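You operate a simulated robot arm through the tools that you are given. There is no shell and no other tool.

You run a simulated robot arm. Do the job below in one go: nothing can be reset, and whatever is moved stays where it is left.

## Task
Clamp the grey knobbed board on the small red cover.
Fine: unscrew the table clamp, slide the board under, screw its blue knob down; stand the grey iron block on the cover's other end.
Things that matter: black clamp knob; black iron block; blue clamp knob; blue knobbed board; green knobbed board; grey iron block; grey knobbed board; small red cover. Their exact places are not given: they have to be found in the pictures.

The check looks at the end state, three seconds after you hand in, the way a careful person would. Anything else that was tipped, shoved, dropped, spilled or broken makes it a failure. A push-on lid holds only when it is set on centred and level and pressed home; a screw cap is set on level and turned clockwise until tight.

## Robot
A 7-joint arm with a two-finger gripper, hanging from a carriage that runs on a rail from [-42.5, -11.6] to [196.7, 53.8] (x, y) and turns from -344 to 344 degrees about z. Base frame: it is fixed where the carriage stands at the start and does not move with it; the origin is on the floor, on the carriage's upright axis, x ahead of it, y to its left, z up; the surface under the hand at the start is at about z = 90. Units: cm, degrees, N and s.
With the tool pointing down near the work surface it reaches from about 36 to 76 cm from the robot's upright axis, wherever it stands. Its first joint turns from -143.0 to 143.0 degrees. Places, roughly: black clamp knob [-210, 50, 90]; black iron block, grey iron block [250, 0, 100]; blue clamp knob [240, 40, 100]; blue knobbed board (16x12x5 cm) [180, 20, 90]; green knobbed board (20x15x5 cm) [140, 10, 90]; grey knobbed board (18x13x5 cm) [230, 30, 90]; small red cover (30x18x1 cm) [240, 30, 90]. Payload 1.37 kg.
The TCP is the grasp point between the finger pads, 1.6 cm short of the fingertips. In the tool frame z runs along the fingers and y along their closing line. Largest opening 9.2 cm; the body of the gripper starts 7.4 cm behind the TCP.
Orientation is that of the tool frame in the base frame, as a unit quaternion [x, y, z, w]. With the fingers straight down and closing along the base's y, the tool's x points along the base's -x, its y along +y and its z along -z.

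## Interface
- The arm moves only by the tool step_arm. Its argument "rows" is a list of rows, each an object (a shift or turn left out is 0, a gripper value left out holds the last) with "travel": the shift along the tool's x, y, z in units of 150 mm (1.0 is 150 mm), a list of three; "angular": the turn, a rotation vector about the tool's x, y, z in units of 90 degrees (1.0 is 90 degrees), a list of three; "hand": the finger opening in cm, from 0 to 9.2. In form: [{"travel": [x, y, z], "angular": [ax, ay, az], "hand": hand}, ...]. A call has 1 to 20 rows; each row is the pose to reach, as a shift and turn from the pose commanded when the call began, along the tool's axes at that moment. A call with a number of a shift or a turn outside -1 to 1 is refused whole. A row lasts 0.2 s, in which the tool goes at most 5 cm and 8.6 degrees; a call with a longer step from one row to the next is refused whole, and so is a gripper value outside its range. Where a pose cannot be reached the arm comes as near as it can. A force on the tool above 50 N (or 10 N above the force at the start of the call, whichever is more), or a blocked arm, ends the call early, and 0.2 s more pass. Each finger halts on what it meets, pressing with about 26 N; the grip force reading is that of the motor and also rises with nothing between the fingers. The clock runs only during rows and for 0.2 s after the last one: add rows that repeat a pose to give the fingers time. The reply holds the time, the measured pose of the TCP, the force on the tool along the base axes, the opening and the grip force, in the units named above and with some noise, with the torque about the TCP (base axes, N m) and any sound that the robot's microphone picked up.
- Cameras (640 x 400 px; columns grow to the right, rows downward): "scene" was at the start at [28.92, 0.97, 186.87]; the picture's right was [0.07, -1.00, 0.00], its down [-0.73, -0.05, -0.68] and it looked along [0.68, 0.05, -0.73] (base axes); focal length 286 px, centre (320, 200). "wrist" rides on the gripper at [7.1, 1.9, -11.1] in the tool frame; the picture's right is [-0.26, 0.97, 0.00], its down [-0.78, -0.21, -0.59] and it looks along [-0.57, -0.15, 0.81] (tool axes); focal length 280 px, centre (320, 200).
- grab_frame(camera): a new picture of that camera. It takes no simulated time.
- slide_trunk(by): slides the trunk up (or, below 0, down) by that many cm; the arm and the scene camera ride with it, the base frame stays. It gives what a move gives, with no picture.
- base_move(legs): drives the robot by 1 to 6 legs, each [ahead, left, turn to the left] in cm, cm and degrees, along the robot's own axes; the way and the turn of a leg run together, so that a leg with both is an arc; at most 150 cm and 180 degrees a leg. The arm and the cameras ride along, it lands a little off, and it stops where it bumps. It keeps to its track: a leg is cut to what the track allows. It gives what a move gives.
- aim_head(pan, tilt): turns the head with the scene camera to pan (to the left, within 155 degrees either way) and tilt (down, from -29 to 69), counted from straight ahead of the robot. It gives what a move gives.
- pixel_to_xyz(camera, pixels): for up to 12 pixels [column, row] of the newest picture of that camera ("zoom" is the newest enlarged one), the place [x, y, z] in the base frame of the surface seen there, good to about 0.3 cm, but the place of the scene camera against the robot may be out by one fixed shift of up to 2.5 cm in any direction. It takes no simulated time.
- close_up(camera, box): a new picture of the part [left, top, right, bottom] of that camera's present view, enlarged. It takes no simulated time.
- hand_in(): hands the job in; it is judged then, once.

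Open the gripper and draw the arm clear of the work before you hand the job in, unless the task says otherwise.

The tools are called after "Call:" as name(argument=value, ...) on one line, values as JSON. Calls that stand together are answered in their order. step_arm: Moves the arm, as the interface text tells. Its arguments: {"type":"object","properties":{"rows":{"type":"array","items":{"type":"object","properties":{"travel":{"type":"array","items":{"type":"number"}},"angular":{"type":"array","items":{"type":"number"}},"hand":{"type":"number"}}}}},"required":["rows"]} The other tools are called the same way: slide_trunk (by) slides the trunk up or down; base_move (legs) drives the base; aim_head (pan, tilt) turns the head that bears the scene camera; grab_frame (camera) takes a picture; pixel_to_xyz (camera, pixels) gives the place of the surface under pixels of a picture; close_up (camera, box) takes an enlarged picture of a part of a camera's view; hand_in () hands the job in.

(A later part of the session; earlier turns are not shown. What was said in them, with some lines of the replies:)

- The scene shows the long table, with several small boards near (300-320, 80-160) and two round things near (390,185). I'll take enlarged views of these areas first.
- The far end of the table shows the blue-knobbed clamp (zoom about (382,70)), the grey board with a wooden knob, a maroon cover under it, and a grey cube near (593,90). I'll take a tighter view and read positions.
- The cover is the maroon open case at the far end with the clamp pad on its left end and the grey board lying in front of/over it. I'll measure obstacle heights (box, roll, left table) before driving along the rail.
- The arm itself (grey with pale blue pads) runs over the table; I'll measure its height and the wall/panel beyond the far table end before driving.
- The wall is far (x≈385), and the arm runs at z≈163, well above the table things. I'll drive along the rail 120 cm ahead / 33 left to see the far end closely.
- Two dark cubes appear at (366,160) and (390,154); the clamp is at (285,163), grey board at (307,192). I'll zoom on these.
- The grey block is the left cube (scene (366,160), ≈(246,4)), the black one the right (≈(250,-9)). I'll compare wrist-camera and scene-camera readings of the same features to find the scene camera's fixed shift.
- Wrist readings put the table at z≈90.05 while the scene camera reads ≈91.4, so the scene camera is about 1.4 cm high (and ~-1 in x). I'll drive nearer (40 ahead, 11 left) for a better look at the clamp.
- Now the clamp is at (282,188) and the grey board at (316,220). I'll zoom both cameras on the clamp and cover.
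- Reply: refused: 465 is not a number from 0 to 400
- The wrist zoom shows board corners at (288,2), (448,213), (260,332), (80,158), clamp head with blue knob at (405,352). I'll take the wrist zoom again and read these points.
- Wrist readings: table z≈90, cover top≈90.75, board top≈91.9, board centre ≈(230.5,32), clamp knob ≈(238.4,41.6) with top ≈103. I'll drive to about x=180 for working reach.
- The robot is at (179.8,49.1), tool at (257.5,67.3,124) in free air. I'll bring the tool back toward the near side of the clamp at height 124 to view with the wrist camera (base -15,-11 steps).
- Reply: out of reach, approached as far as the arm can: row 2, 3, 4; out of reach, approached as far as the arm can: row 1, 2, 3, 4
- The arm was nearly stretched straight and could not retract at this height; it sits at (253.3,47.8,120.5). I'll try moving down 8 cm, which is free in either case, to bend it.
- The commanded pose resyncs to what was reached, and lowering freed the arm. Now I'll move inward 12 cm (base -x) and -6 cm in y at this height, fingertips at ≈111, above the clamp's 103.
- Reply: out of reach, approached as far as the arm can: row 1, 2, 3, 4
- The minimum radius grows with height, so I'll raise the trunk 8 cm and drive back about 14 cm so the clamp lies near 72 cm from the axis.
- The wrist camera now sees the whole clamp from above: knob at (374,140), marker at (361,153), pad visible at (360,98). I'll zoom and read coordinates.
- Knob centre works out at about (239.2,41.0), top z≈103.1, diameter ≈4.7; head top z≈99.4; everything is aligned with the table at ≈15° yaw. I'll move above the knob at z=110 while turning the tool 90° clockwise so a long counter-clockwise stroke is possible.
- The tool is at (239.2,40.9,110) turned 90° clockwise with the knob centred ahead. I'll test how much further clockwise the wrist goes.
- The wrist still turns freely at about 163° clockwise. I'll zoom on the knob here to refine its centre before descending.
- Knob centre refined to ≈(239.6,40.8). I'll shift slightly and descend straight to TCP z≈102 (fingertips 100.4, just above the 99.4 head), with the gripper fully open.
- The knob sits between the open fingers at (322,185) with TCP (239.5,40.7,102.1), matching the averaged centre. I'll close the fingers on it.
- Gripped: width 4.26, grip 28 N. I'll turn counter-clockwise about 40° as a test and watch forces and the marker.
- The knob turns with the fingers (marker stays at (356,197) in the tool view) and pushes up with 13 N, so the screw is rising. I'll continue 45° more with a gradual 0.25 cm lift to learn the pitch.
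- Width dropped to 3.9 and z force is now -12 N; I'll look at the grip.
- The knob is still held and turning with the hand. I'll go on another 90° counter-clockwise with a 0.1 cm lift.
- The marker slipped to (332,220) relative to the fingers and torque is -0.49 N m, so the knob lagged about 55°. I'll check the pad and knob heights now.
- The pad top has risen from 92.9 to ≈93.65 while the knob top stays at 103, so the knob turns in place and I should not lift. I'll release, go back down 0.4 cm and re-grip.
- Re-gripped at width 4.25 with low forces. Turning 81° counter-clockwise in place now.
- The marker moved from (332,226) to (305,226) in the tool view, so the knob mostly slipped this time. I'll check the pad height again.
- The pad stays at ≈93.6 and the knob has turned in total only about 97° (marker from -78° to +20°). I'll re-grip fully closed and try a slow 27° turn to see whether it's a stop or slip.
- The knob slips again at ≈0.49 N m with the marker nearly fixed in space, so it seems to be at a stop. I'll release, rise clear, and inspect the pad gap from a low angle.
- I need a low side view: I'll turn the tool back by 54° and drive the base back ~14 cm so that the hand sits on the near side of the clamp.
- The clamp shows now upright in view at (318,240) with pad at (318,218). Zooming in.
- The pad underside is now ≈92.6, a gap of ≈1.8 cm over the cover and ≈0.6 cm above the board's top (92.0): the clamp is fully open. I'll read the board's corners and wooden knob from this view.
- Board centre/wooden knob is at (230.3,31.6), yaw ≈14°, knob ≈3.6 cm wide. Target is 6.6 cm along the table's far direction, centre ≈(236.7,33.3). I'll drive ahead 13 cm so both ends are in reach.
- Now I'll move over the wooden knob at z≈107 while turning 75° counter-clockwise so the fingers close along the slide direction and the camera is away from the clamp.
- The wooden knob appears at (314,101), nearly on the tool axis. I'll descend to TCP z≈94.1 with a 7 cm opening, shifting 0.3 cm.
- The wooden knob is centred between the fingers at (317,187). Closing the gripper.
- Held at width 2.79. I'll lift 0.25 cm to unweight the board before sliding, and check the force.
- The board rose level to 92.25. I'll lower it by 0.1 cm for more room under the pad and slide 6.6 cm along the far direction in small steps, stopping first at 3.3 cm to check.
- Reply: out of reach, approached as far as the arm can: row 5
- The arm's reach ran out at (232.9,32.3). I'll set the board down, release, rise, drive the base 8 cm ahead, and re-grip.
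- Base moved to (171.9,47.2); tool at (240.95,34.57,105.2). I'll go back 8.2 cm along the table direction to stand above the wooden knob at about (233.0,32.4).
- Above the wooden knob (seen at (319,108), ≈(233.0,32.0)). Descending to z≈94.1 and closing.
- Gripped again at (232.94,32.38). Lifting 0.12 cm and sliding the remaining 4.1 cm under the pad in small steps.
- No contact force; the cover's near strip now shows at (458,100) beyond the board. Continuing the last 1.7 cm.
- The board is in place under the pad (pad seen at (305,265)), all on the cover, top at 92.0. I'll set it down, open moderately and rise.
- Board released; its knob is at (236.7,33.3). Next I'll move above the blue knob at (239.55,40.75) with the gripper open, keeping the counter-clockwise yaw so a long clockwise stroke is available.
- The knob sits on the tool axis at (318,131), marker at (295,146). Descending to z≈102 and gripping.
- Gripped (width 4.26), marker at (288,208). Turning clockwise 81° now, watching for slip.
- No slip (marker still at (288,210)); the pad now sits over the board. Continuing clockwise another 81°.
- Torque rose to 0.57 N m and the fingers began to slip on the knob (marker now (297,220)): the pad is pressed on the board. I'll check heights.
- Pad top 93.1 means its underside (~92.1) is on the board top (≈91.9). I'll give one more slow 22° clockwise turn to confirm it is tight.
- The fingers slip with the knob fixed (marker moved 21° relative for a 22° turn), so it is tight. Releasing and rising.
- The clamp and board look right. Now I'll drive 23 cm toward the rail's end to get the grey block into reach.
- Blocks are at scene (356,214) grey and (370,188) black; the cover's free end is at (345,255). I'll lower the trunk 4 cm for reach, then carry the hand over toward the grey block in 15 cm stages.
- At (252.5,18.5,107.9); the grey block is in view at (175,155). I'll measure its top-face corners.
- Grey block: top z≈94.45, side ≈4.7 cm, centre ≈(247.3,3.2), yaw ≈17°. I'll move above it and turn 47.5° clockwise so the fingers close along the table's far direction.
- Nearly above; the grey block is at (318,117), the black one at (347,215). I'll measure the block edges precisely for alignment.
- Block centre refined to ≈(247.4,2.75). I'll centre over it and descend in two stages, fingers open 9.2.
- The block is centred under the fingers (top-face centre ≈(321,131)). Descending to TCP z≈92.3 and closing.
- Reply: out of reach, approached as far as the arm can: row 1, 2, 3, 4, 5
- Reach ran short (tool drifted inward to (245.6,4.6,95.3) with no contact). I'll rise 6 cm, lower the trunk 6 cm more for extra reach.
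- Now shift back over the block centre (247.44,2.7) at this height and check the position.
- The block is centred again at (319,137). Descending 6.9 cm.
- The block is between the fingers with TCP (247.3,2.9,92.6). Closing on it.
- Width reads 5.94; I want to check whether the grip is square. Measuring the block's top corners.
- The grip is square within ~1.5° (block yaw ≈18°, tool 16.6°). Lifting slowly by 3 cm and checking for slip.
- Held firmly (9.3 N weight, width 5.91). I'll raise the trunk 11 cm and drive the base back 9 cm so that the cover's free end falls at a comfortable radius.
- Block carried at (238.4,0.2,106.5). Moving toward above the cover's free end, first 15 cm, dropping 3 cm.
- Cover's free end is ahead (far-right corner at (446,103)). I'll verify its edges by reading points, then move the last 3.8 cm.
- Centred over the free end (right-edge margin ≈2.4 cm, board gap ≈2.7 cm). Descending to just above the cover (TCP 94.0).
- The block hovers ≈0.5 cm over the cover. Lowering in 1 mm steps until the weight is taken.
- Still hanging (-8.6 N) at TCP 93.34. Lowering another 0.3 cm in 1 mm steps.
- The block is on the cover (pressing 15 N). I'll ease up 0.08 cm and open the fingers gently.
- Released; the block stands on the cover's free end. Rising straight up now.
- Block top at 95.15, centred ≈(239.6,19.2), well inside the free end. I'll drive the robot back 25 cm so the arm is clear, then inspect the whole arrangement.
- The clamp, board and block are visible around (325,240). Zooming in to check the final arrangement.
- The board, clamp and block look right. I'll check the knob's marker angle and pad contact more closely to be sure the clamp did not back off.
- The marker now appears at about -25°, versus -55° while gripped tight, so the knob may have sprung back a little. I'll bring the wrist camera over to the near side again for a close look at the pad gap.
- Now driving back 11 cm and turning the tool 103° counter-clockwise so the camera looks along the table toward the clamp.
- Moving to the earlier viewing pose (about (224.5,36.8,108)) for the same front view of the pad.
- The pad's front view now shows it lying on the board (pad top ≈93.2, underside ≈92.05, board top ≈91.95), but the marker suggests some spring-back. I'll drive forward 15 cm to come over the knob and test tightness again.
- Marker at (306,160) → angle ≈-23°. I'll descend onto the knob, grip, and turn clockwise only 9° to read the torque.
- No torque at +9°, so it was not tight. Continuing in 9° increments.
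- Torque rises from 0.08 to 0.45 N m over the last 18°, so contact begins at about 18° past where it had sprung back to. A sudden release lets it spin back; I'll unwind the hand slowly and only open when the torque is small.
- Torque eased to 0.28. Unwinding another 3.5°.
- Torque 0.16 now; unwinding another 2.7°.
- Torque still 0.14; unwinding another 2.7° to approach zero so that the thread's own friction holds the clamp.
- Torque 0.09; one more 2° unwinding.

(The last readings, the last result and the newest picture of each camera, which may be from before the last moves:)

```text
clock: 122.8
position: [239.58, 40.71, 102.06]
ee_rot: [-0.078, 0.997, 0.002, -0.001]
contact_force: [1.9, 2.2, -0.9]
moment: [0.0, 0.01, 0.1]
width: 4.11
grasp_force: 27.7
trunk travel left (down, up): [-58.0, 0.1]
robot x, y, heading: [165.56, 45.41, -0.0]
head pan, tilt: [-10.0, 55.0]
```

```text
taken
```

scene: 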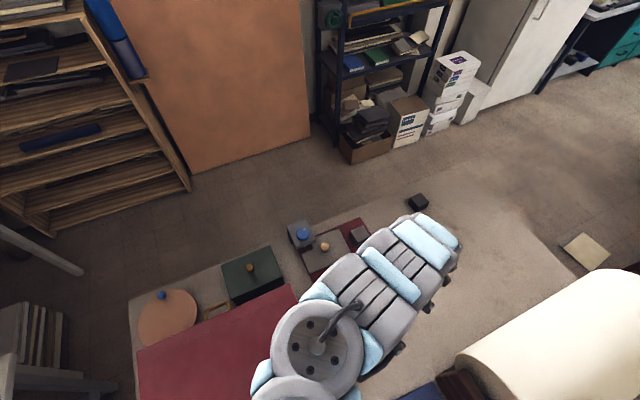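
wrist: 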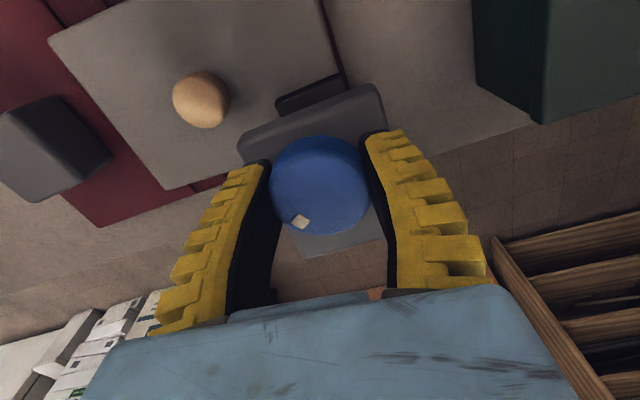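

The knob moves with the fingers and the residual torque is ~0.1 near the contact point. I'll re-tighten by 19°, then release and rise in one smooth call.

Call:
step_arm(rows=[{"angular": [0, 0, 0.03]}, {"angular": [0, 0, 0.06]}, {"angular": [0, 0, 0.09]}, {"angular": [0, 0, 0.12]}, {"angular": [0, 0, 0.15]}, {"angular": [0, 0, 0.18]}, {"angular": [0, 0, 0.21]}, {"angular": [0, 0, 0.21]}])

Call:
grab_frame(camera="wrist")

```text
clock: 124.5
position: [239.5, 40.64, 102.08]
ee_rot: [0.088, 0.996, 0.002, 0.0]
contact_force: [0.9, 5.0, 4.0]
moment: [0.04, -0.03, 0.3]
width: 3.96
grasp_force: 27.6
trunk travel left (down, up): [-58.0, 0.1]
robot x, y, heading: [165.5, 45.19, -0.0]
head pan, tilt: [-10.0, 55.0]
```

```text
taken
```

wrist: 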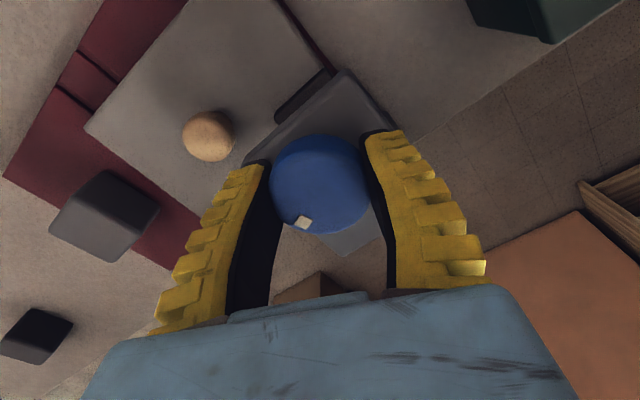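

Torque 0.30 with the marker at ≈-52°. Now opening and rising, then checking the marker immediately.

Call:
step_arm(rows=[{"hand": 6.0}, {"hand": 8.0}, {"hand": 8.0}, {"travel": [0, 0, -0.15]}, {"travel": [0, 0, -0.42]}, {"travel": [0, 0, -0.42]}])

Call:
grab_frame(camera="wrist")

Call:
close_up(camera="wrist", box=[240, 80, 400, 180])

```text
clock: 126.0
position: [239.69, 40.35, 108.35]
ee_rot: [0.087, 0.996, 0.0, 0.0]
contact_force: [0.0, 0.4, -0.1]
moment: [0.02, 0.0, 0.02]
width: 8.14
grasp_force: 0.9
trunk travel left (down, up): [-58.0, 0.1]
robot x, y, heading: [165.52, 45.21, 0.1]
head pan, tilt: [-10.0, 55.0]
```

```text
taken
```

wrist: 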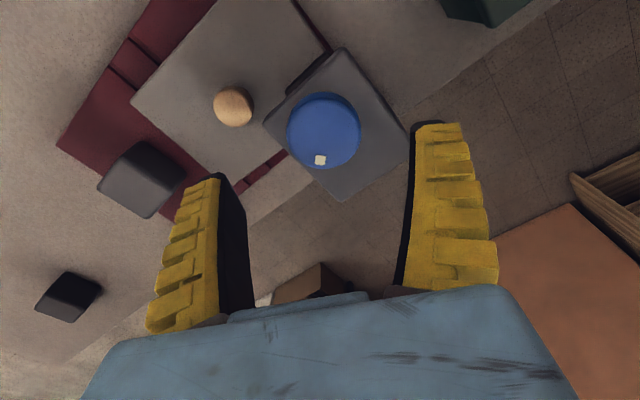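

```text
4.00 times, centred on (320, 130) of wrist
```

zoom: 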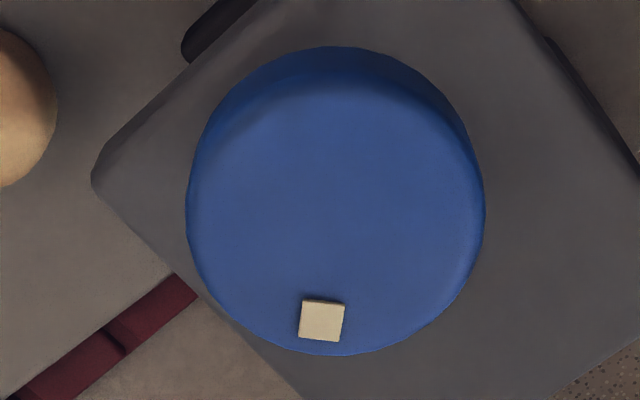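

The marker is now at about -32°. I'll hold still for 3 s and look again to see whether it creeps.

Call:
step_arm(rows=[{"travel": [0, 0, 0]}, {"travel": [0, 0, 0]}, {"travel": [0, 0, 0]}, {"travel": [0, 0, 0]}, {"travel": [0, 0, 0]}, {"travel": [0, 0, 0]}, {"travel": [0, 0, 0]}, {"travel": [0, 0, 0]}, {"travel": [0, 0, 0]}, {"travel": [0, 0, 0]}, {"travel": [0, 0, 0]}, {"travel": [0, 0, 0]}, {"travel": [0, 0, 0]}, {"travel": [0, 0, 0]}, {"travel": [0, 0, 0]}, {"travel": [0, 0, 0]}, {"travel": [0, 0, 0]}, {"travel": [0, 0, 0]}, {"travel": [0, 0, 0]}, {"travel": [0, 0, 0]}])

Call:
close_up(camera="wrist", box=[240, 80, 400, 180])

```text
clock: 130.2
position: [239.64, 40.44, 108.3]
ee_rot: [0.087, 0.996, 0.0, -0.001]
contact_force: [0.1, 0.4, 0.1]
moment: [0.02, 0.0, 0.03]
width: 8.14
grasp_force: 0.9
trunk travel left (down, up): [-58.0, 0.1]
robot x, y, heading: [165.66, 45.2, 0.1]
head pan, tilt: [-10.0, 55.0]
```

```text
4.00 times, centred on (320, 130) of wrist
```

zoom: 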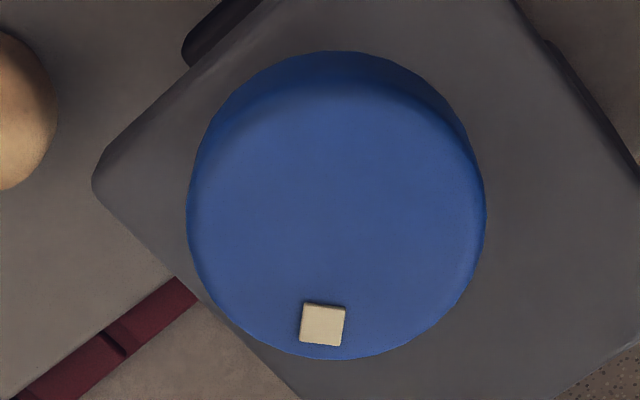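

The knob holds steady (no creep), but a gentler release should leave more preload. I'll re-grip, turn clockwise ~11°, and then release from a low torque.

Call:
step_arm(rows=[{"travel": [0.007, 0.018, 0.2], "hand": 9.0}, {"travel": [0.007, 0.018, 0.36]}, {"travel": [0.007, 0.018, 0.418]}, {"travel": [0.007, 0.018, 0.418]}, {"travel": [0.007, 0.018, 0.418], "hand": 3.0}, {"travel": [0.007, 0.018, 0.418], "hand": 3.0}, {"travel": [0.007, 0.018, 0.418], "hand": 3.0}, {"travel": [0.007, 0.018, 0.418], "hand": 3.0}])

Call:
step_arm(rows=[{"angular": [0, 0, 0.03]}, {"angular": [0, 0, 0.06]}, {"angular": [0, 0, 0.09]}, {"angular": [0, 0, 0.12]}, {"angular": [0, 0, 0.12]}])

Call:
grab_frame(camera="wrist")

```text
clock: 131.9
position: [239.56, 40.74, 102.07]
ee_rot: [0.087, 0.996, -0.001, -0.001]
contact_force: [-2.4, -7.6, 3.6]
moment: [-0.13, -0.34, -0.05]
width: 4.28
grasp_force: 27.9
trunk travel left (down, up): [-58.0, 0.1]
robot x, y, heading: [165.57, 45.04, -0.1]
head pan, tilt: [-10.0, 55.0]
```

```text
clock: 133.2
position: [239.5, 40.66, 101.99]
ee_rot: [0.181, 0.984, -0.001, -0.001]
contact_force: [-3.2, -9.9, 6.8]
moment: [-0.17, 0.04, 0.02]
width: 4.18
grasp_force: 28.1
trunk travel left (down, up): [-58.0, 0.1]
robot x, y, heading: [165.48, 45.28, -0.3]
head pan, tilt: [-10.0, 55.0]
```

```text
taken
```

wrist: 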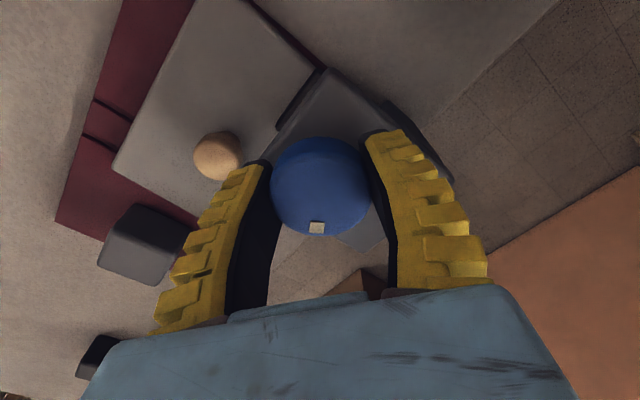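

Torque only 0.02 so far (marker ≈-40°). Continuing clockwise in small steps.

Call:
step_arm(rows=[{"angular": [0, 0, 0.025]}, {"angular": [0, 0, 0.05]}, {"angular": [0, 0, 0.05]}, {"angular": [0, 0, 0.05]}])

Call:
step_arm(rows=[{"angular": [0, 0, 0.025]}, {"angular": [0, 0, 0.05]}, {"angular": [0, 0, 0.05]}, {"angular": [0, 0, 0.05]}])

Call:
step_arm(rows=[{"angular": [0, 0, 0.025]}, {"angular": [0, 0, 0.05]}, {"angular": [0, 0, 0.05]}, {"angular": [0, 0, 0.05]}])

Call:
grab_frame(camera="wrist")

```text
clock: 134.2
position: [239.52, 40.58, 102.04]
ee_rot: [0.22, 0.975, -0.001, 0.0]
contact_force: [-0.8, -9.0, 5.4]
moment: [-0.16, -0.01, 0.05]
width: 4.19
grasp_force: 28.1
trunk travel left (down, up): [-58.0, 0.1]
robot x, y, heading: [165.55, 45.21, -0.0]
head pan, tilt: [-10.0, 55.0]
```

```text
clock: 135.2
position: [239.47, 40.63, 102.07]
ee_rot: [0.257, 0.966, -0.001, -0.001]
contact_force: [8.8, -9.7, -8.3]
moment: [-0.37, -0.41, 0.17]
width: 4.19
grasp_force: 28.0
trunk travel left (down, up): [-58.0, 0.1]
robot x, y, heading: [165.88, 45.46, -0.2]
head pan, tilt: [-10.0, 55.0]
```

```text
clock: 136.2
position: [239.46, 40.68, 102.14]
ee_rot: [0.295, 0.955, -0.001, 0.0]
contact_force: [2.6, -8.5, 1.2]
moment: [-0.08, -0.03, 0.21]
width: 4.03
grasp_force: 28.3
trunk travel left (down, up): [-58.0, 0.1]
robot x, y, heading: [165.45, 45.01, -0.1]
head pan, tilt: [-10.0, 55.0]
```

```text
taken
```

wrist: 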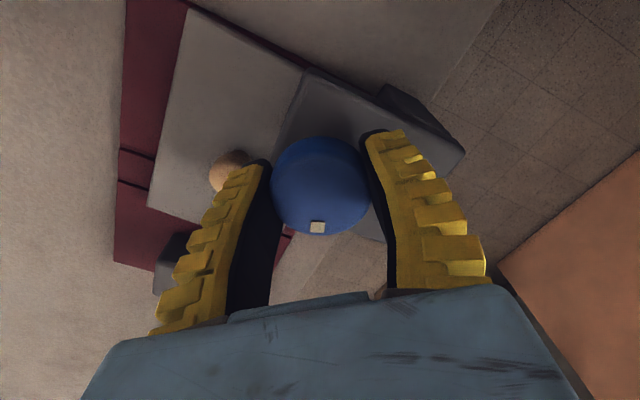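

Torque 0.21 at ≈-53°, no slip. Now unwinding gently by ~6° and checking torque before opening.

Call:
step_arm(rows=[{"angular": [0, 0, -0.01]}, {"angular": [0, 0, -0.02]}, {"angular": [0, 0, -0.03]}, {"angular": [0, 0, -0.04]}, {"angular": [0, 0, -0.05]}, {"angular": [0, 0, -0.05]}, {"angular": [0, 0, -0.05]}])

```text
clock: 137.8
position: [239.53, 40.72, 102.03]
ee_rot: [0.258, 0.966, 0.0, 0.0]
contact_force: [6.2, -9.4, -2.3]
moment: [-0.16, -0.12, 0.12]
width: 4.0
grasp_force: 27.6
trunk travel left (down, up): [-58.0, 0.1]
robot x, y, heading: [165.61, 44.86, 0.0]
head pan, tilt: [-10.0, 55.0]
```

Torque 0.12; unwinding 3° more, then opening in small increments.

Call:
step_arm(rows=[{"angular": [0, 0, -0.01]}, {"angular": [0, 0, -0.02]}, {"angular": [0, 0, -0.03]}, {"angular": [0, 0, -0.03]}, {"angular": [0, 0, -0.03]}])

Call:
grab_frame(camera="wrist")

```text
clock: 138.9
position: [239.59, 40.73, 102.05]
ee_rot: [0.235, 0.972, 0.0, 0.0]
contact_force: [-3.4, -10.5, 12.3]
moment: [-0.02, 0.26, 0.04]
width: 4.14
grasp_force: 28.2
trunk travel left (down, up): [-58.0, 0.1]
robot x, y, heading: [165.56, 45.17, -0.2]
head pan, tilt: [-10.0, 55.0]
```

```text
taken
```

wrist: 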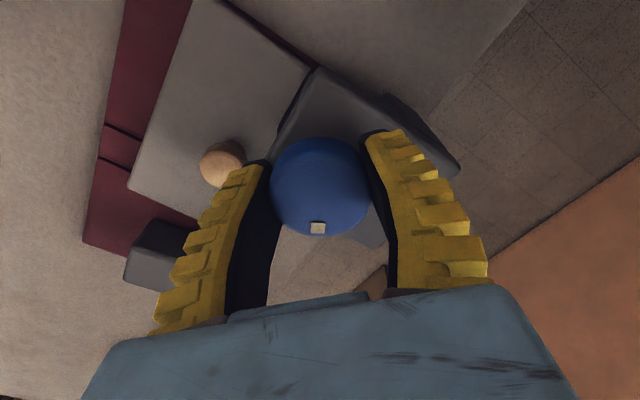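

Torque now 0.04 with the marker at ≈-46°. Opening slowly in small increments.

Call:
step_arm(rows=[{"hand": 4.2}, {"hand": 4.3}, {"hand": 4.4}, {"hand": 4.6}, {"hand": 5.0}, {"hand": 5.6}, {"hand": 6.6}, {"hand": 8.0}, {"hand": 8.0}])

Call:
grab_frame(camera="wrist")

```text
clock: 140.9
position: [239.48, 40.95, 102.03]
ee_rot: [0.234, 0.972, 0.001, -0.002]
contact_force: [-0.1, -0.5, 0.2]
moment: [-0.04, -0.01, 0.02]
width: 8.13
grasp_force: 0.8
trunk travel left (down, up): [-58.0, 0.1]
robot x, y, heading: [165.48, 45.31, -0.0]
head pan, tilt: [-10.0, 55.0]
```

```text
taken
```

wrist: 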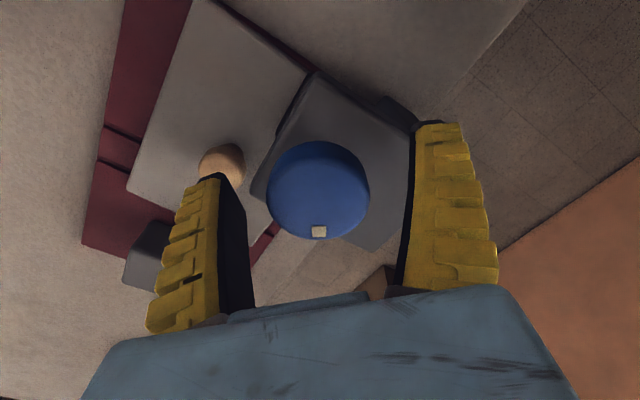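

The knob stayed put this time (marker (319,231), ≈-43°). Rising straight up and checking.

Call:
step_arm(rows=[{"travel": [0, 0, -0.1]}, {"travel": [0, 0, -0.3]}, {"travel": [0, 0, -0.55]}, {"travel": [0, 0, -0.55]}])

Call:
grab_frame(camera="wrist")

Call:
close_up(camera="wrist", box=[240, 60, 400, 160])

```text
clock: 141.9
position: [239.26, 41.01, 110.29]
ee_rot: [0.234, 0.972, 0.0, -0.001]
contact_force: [0.1, 0.7, 0.0]
moment: [0.02, -0.02, 0.01]
width: 8.14
grasp_force: 1.1
trunk travel left (down, up): [-58.0, 0.1]
robot x, y, heading: [165.76, 45.41, -0.2]
head pan, tilt: [-10.0, 55.0]
```

```text
taken
```

wrist: 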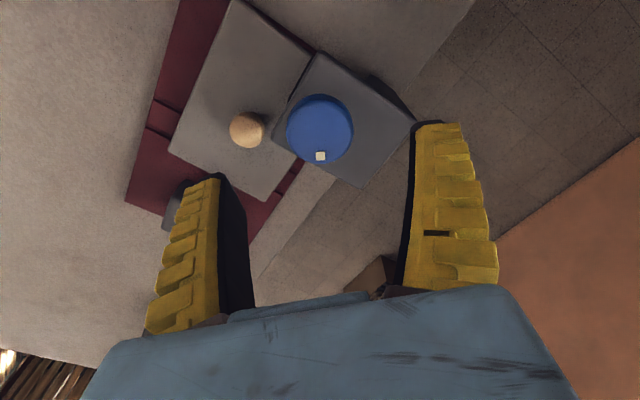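

```text
4.00 times, centred on (320, 110) of wrist
```

zoom: 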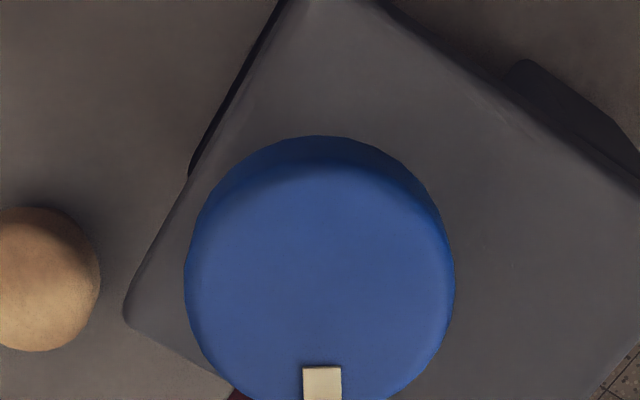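

Marker holds at ≈-41°. I'll back the base off 15 cm and turn the tool for one last front view of the pad.

Call:
base_move(legs=[[-15, -4.1, 0.2]])

Call:
step_arm(rows=[{"angular": [0, 0, -0.09]}, {"angular": [0, 0, -0.18]}, {"angular": [0, 0, -0.27]}, {"angular": [0, 0, -0.36]}, {"angular": [0, 0, -0.45]}, {"angular": [0, 0, -0.54]}, {"angular": [0, 0, -0.63]}, {"angular": [0, 0, -0.63]}])

Call:
grab_frame(camera="wrist")

Call:
close_up(camera="wrist", box=[254, 170, 382, 250])

Call:
pixel_to_xyz(camera="zoom", pixels=[[320, 130], [320, 150], [320, 170], [250, 170], [390, 170], [320, 190], [320, 100], [250, 80], [320, 70]])

```text
clock: 143.3
position: [224.19, 36.9, 110.25]
ee_rot: [0.233, 0.973, 0.0, -0.001]
contact_force: [0.8, 0.4, 0.4]
moment: [0.04, 0.02, 0.01]
width: 8.12
grasp_force: 1.4
trunk travel left (down, up): [-58.0, 0.1]
robot x, y, heading: [150.49, 41.0, -0.1]
head pan, tilt: [-10.0, 55.0]
```

```text
clock: 145.2
position: [224.13, 36.98, 110.34]
ee_rot: [-0.257, 0.966, 0.001, 0.001]
contact_force: [-0.2, 0.6, 0.4]
moment: [-0.01, 0.0, 0.0]
width: 8.12
grasp_force: 1.2
trunk travel left (down, up): [-58.0, 0.1]
robot x, y, heading: [150.39, 41.47, 0.1]
head pan, tilt: [-10.0, 55.0]
```

```text
taken
```

wrist: 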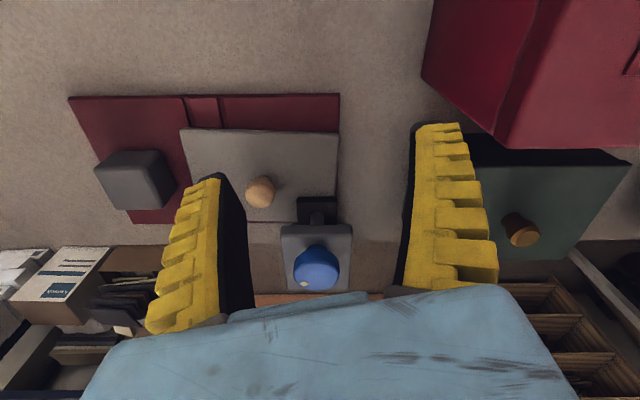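

```text
5.00 times, centred on (318, 210) of wrist
```

zoom: 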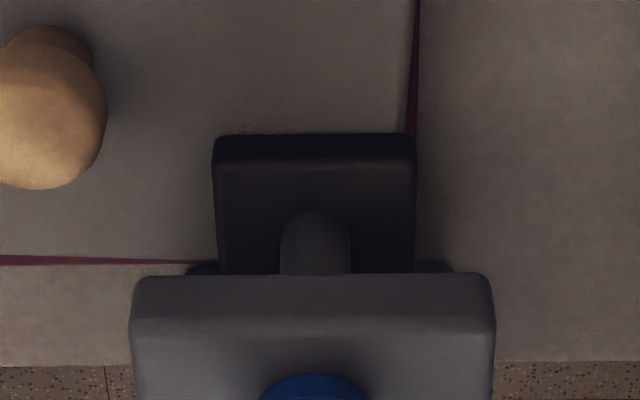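

```text
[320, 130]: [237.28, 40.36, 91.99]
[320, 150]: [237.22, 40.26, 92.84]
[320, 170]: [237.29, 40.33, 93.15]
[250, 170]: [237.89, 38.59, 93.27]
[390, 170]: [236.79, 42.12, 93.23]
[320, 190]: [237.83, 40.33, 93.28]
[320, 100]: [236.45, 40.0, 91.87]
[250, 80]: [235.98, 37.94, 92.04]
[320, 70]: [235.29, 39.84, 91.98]
```

The pad rests on the board (board point at the pad's edge reads x=237.28, matching the pad front), with board on cover and block on the free end. I'll drive back 30 cm to leave the arm clear and take a last look.

Call:
base_move(legs=[[-30, -8.2, 0]])

Call:
grab_frame(camera="scene")

Call:
close_up(camera="scene", box=[230, 130, 422, 250])

```text
clock: 147.2
position: [194.57, 28.63, 110.36]
ee_rot: [-0.254, 0.967, 0.001, -0.001]
contact_force: [0.9, 0.4, 0.3]
moment: [0.02, 0.04, 0.01]
width: 8.13
grasp_force: 1.3
trunk travel left (down, up): [-58.0, 0.1]
robot x, y, heading: [120.88, 33.39, -0.4]
head pan, tilt: [-10.0, 55.0]
```

```text
taken
```

scene: 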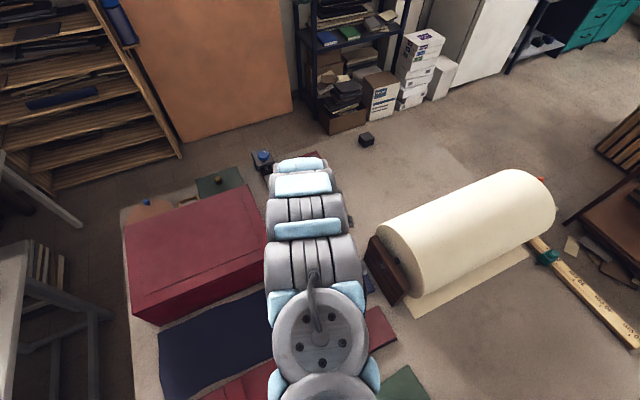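

```text
3.33 times, centred on (326, 190) of scene
```

zoom: 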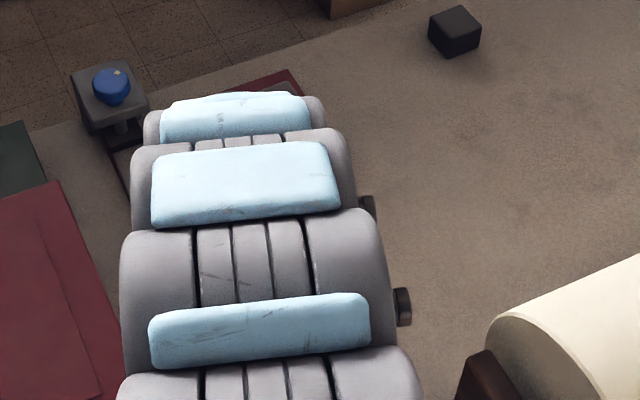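

The clamp holds the board on the cover, the grey block stands on the free end, nothing else was disturbed, and the open gripper is clear at (194.6,28.6,110.4). Handing in.

Call:
hand_in()

```text
The job is handed in.
```

The grey board is clamped on the small red cover, and the grey iron block stands on the cover's other end. I have handed the job in and don't have the check's result.

- **Board:** I unscrewed the blue knob to its upper stop and slid the board about 6.6 cm under the pad. It now lies wholly on the cover with its far-left corner under the pad.
- **Clamp:** The pad rests on the board and the knob held still after I let go, but the clamp is only lightly preloaded. The first times I screwed it down hard, the knob sprang back 20–30° on release. For the last tightening I eased the torque off before opening the fingers, and the marker then moved only a few degrees. In the final front view no gap showed between pad and board.
- **Block:** It stands on the cover's free end, about 2.4 cm in from the end edge and 2.7 cm from the board.
- **Rest of the table:** Nothing else I could see was moved or tipped. The gripper is open and the arm is backed off, clear of the work.
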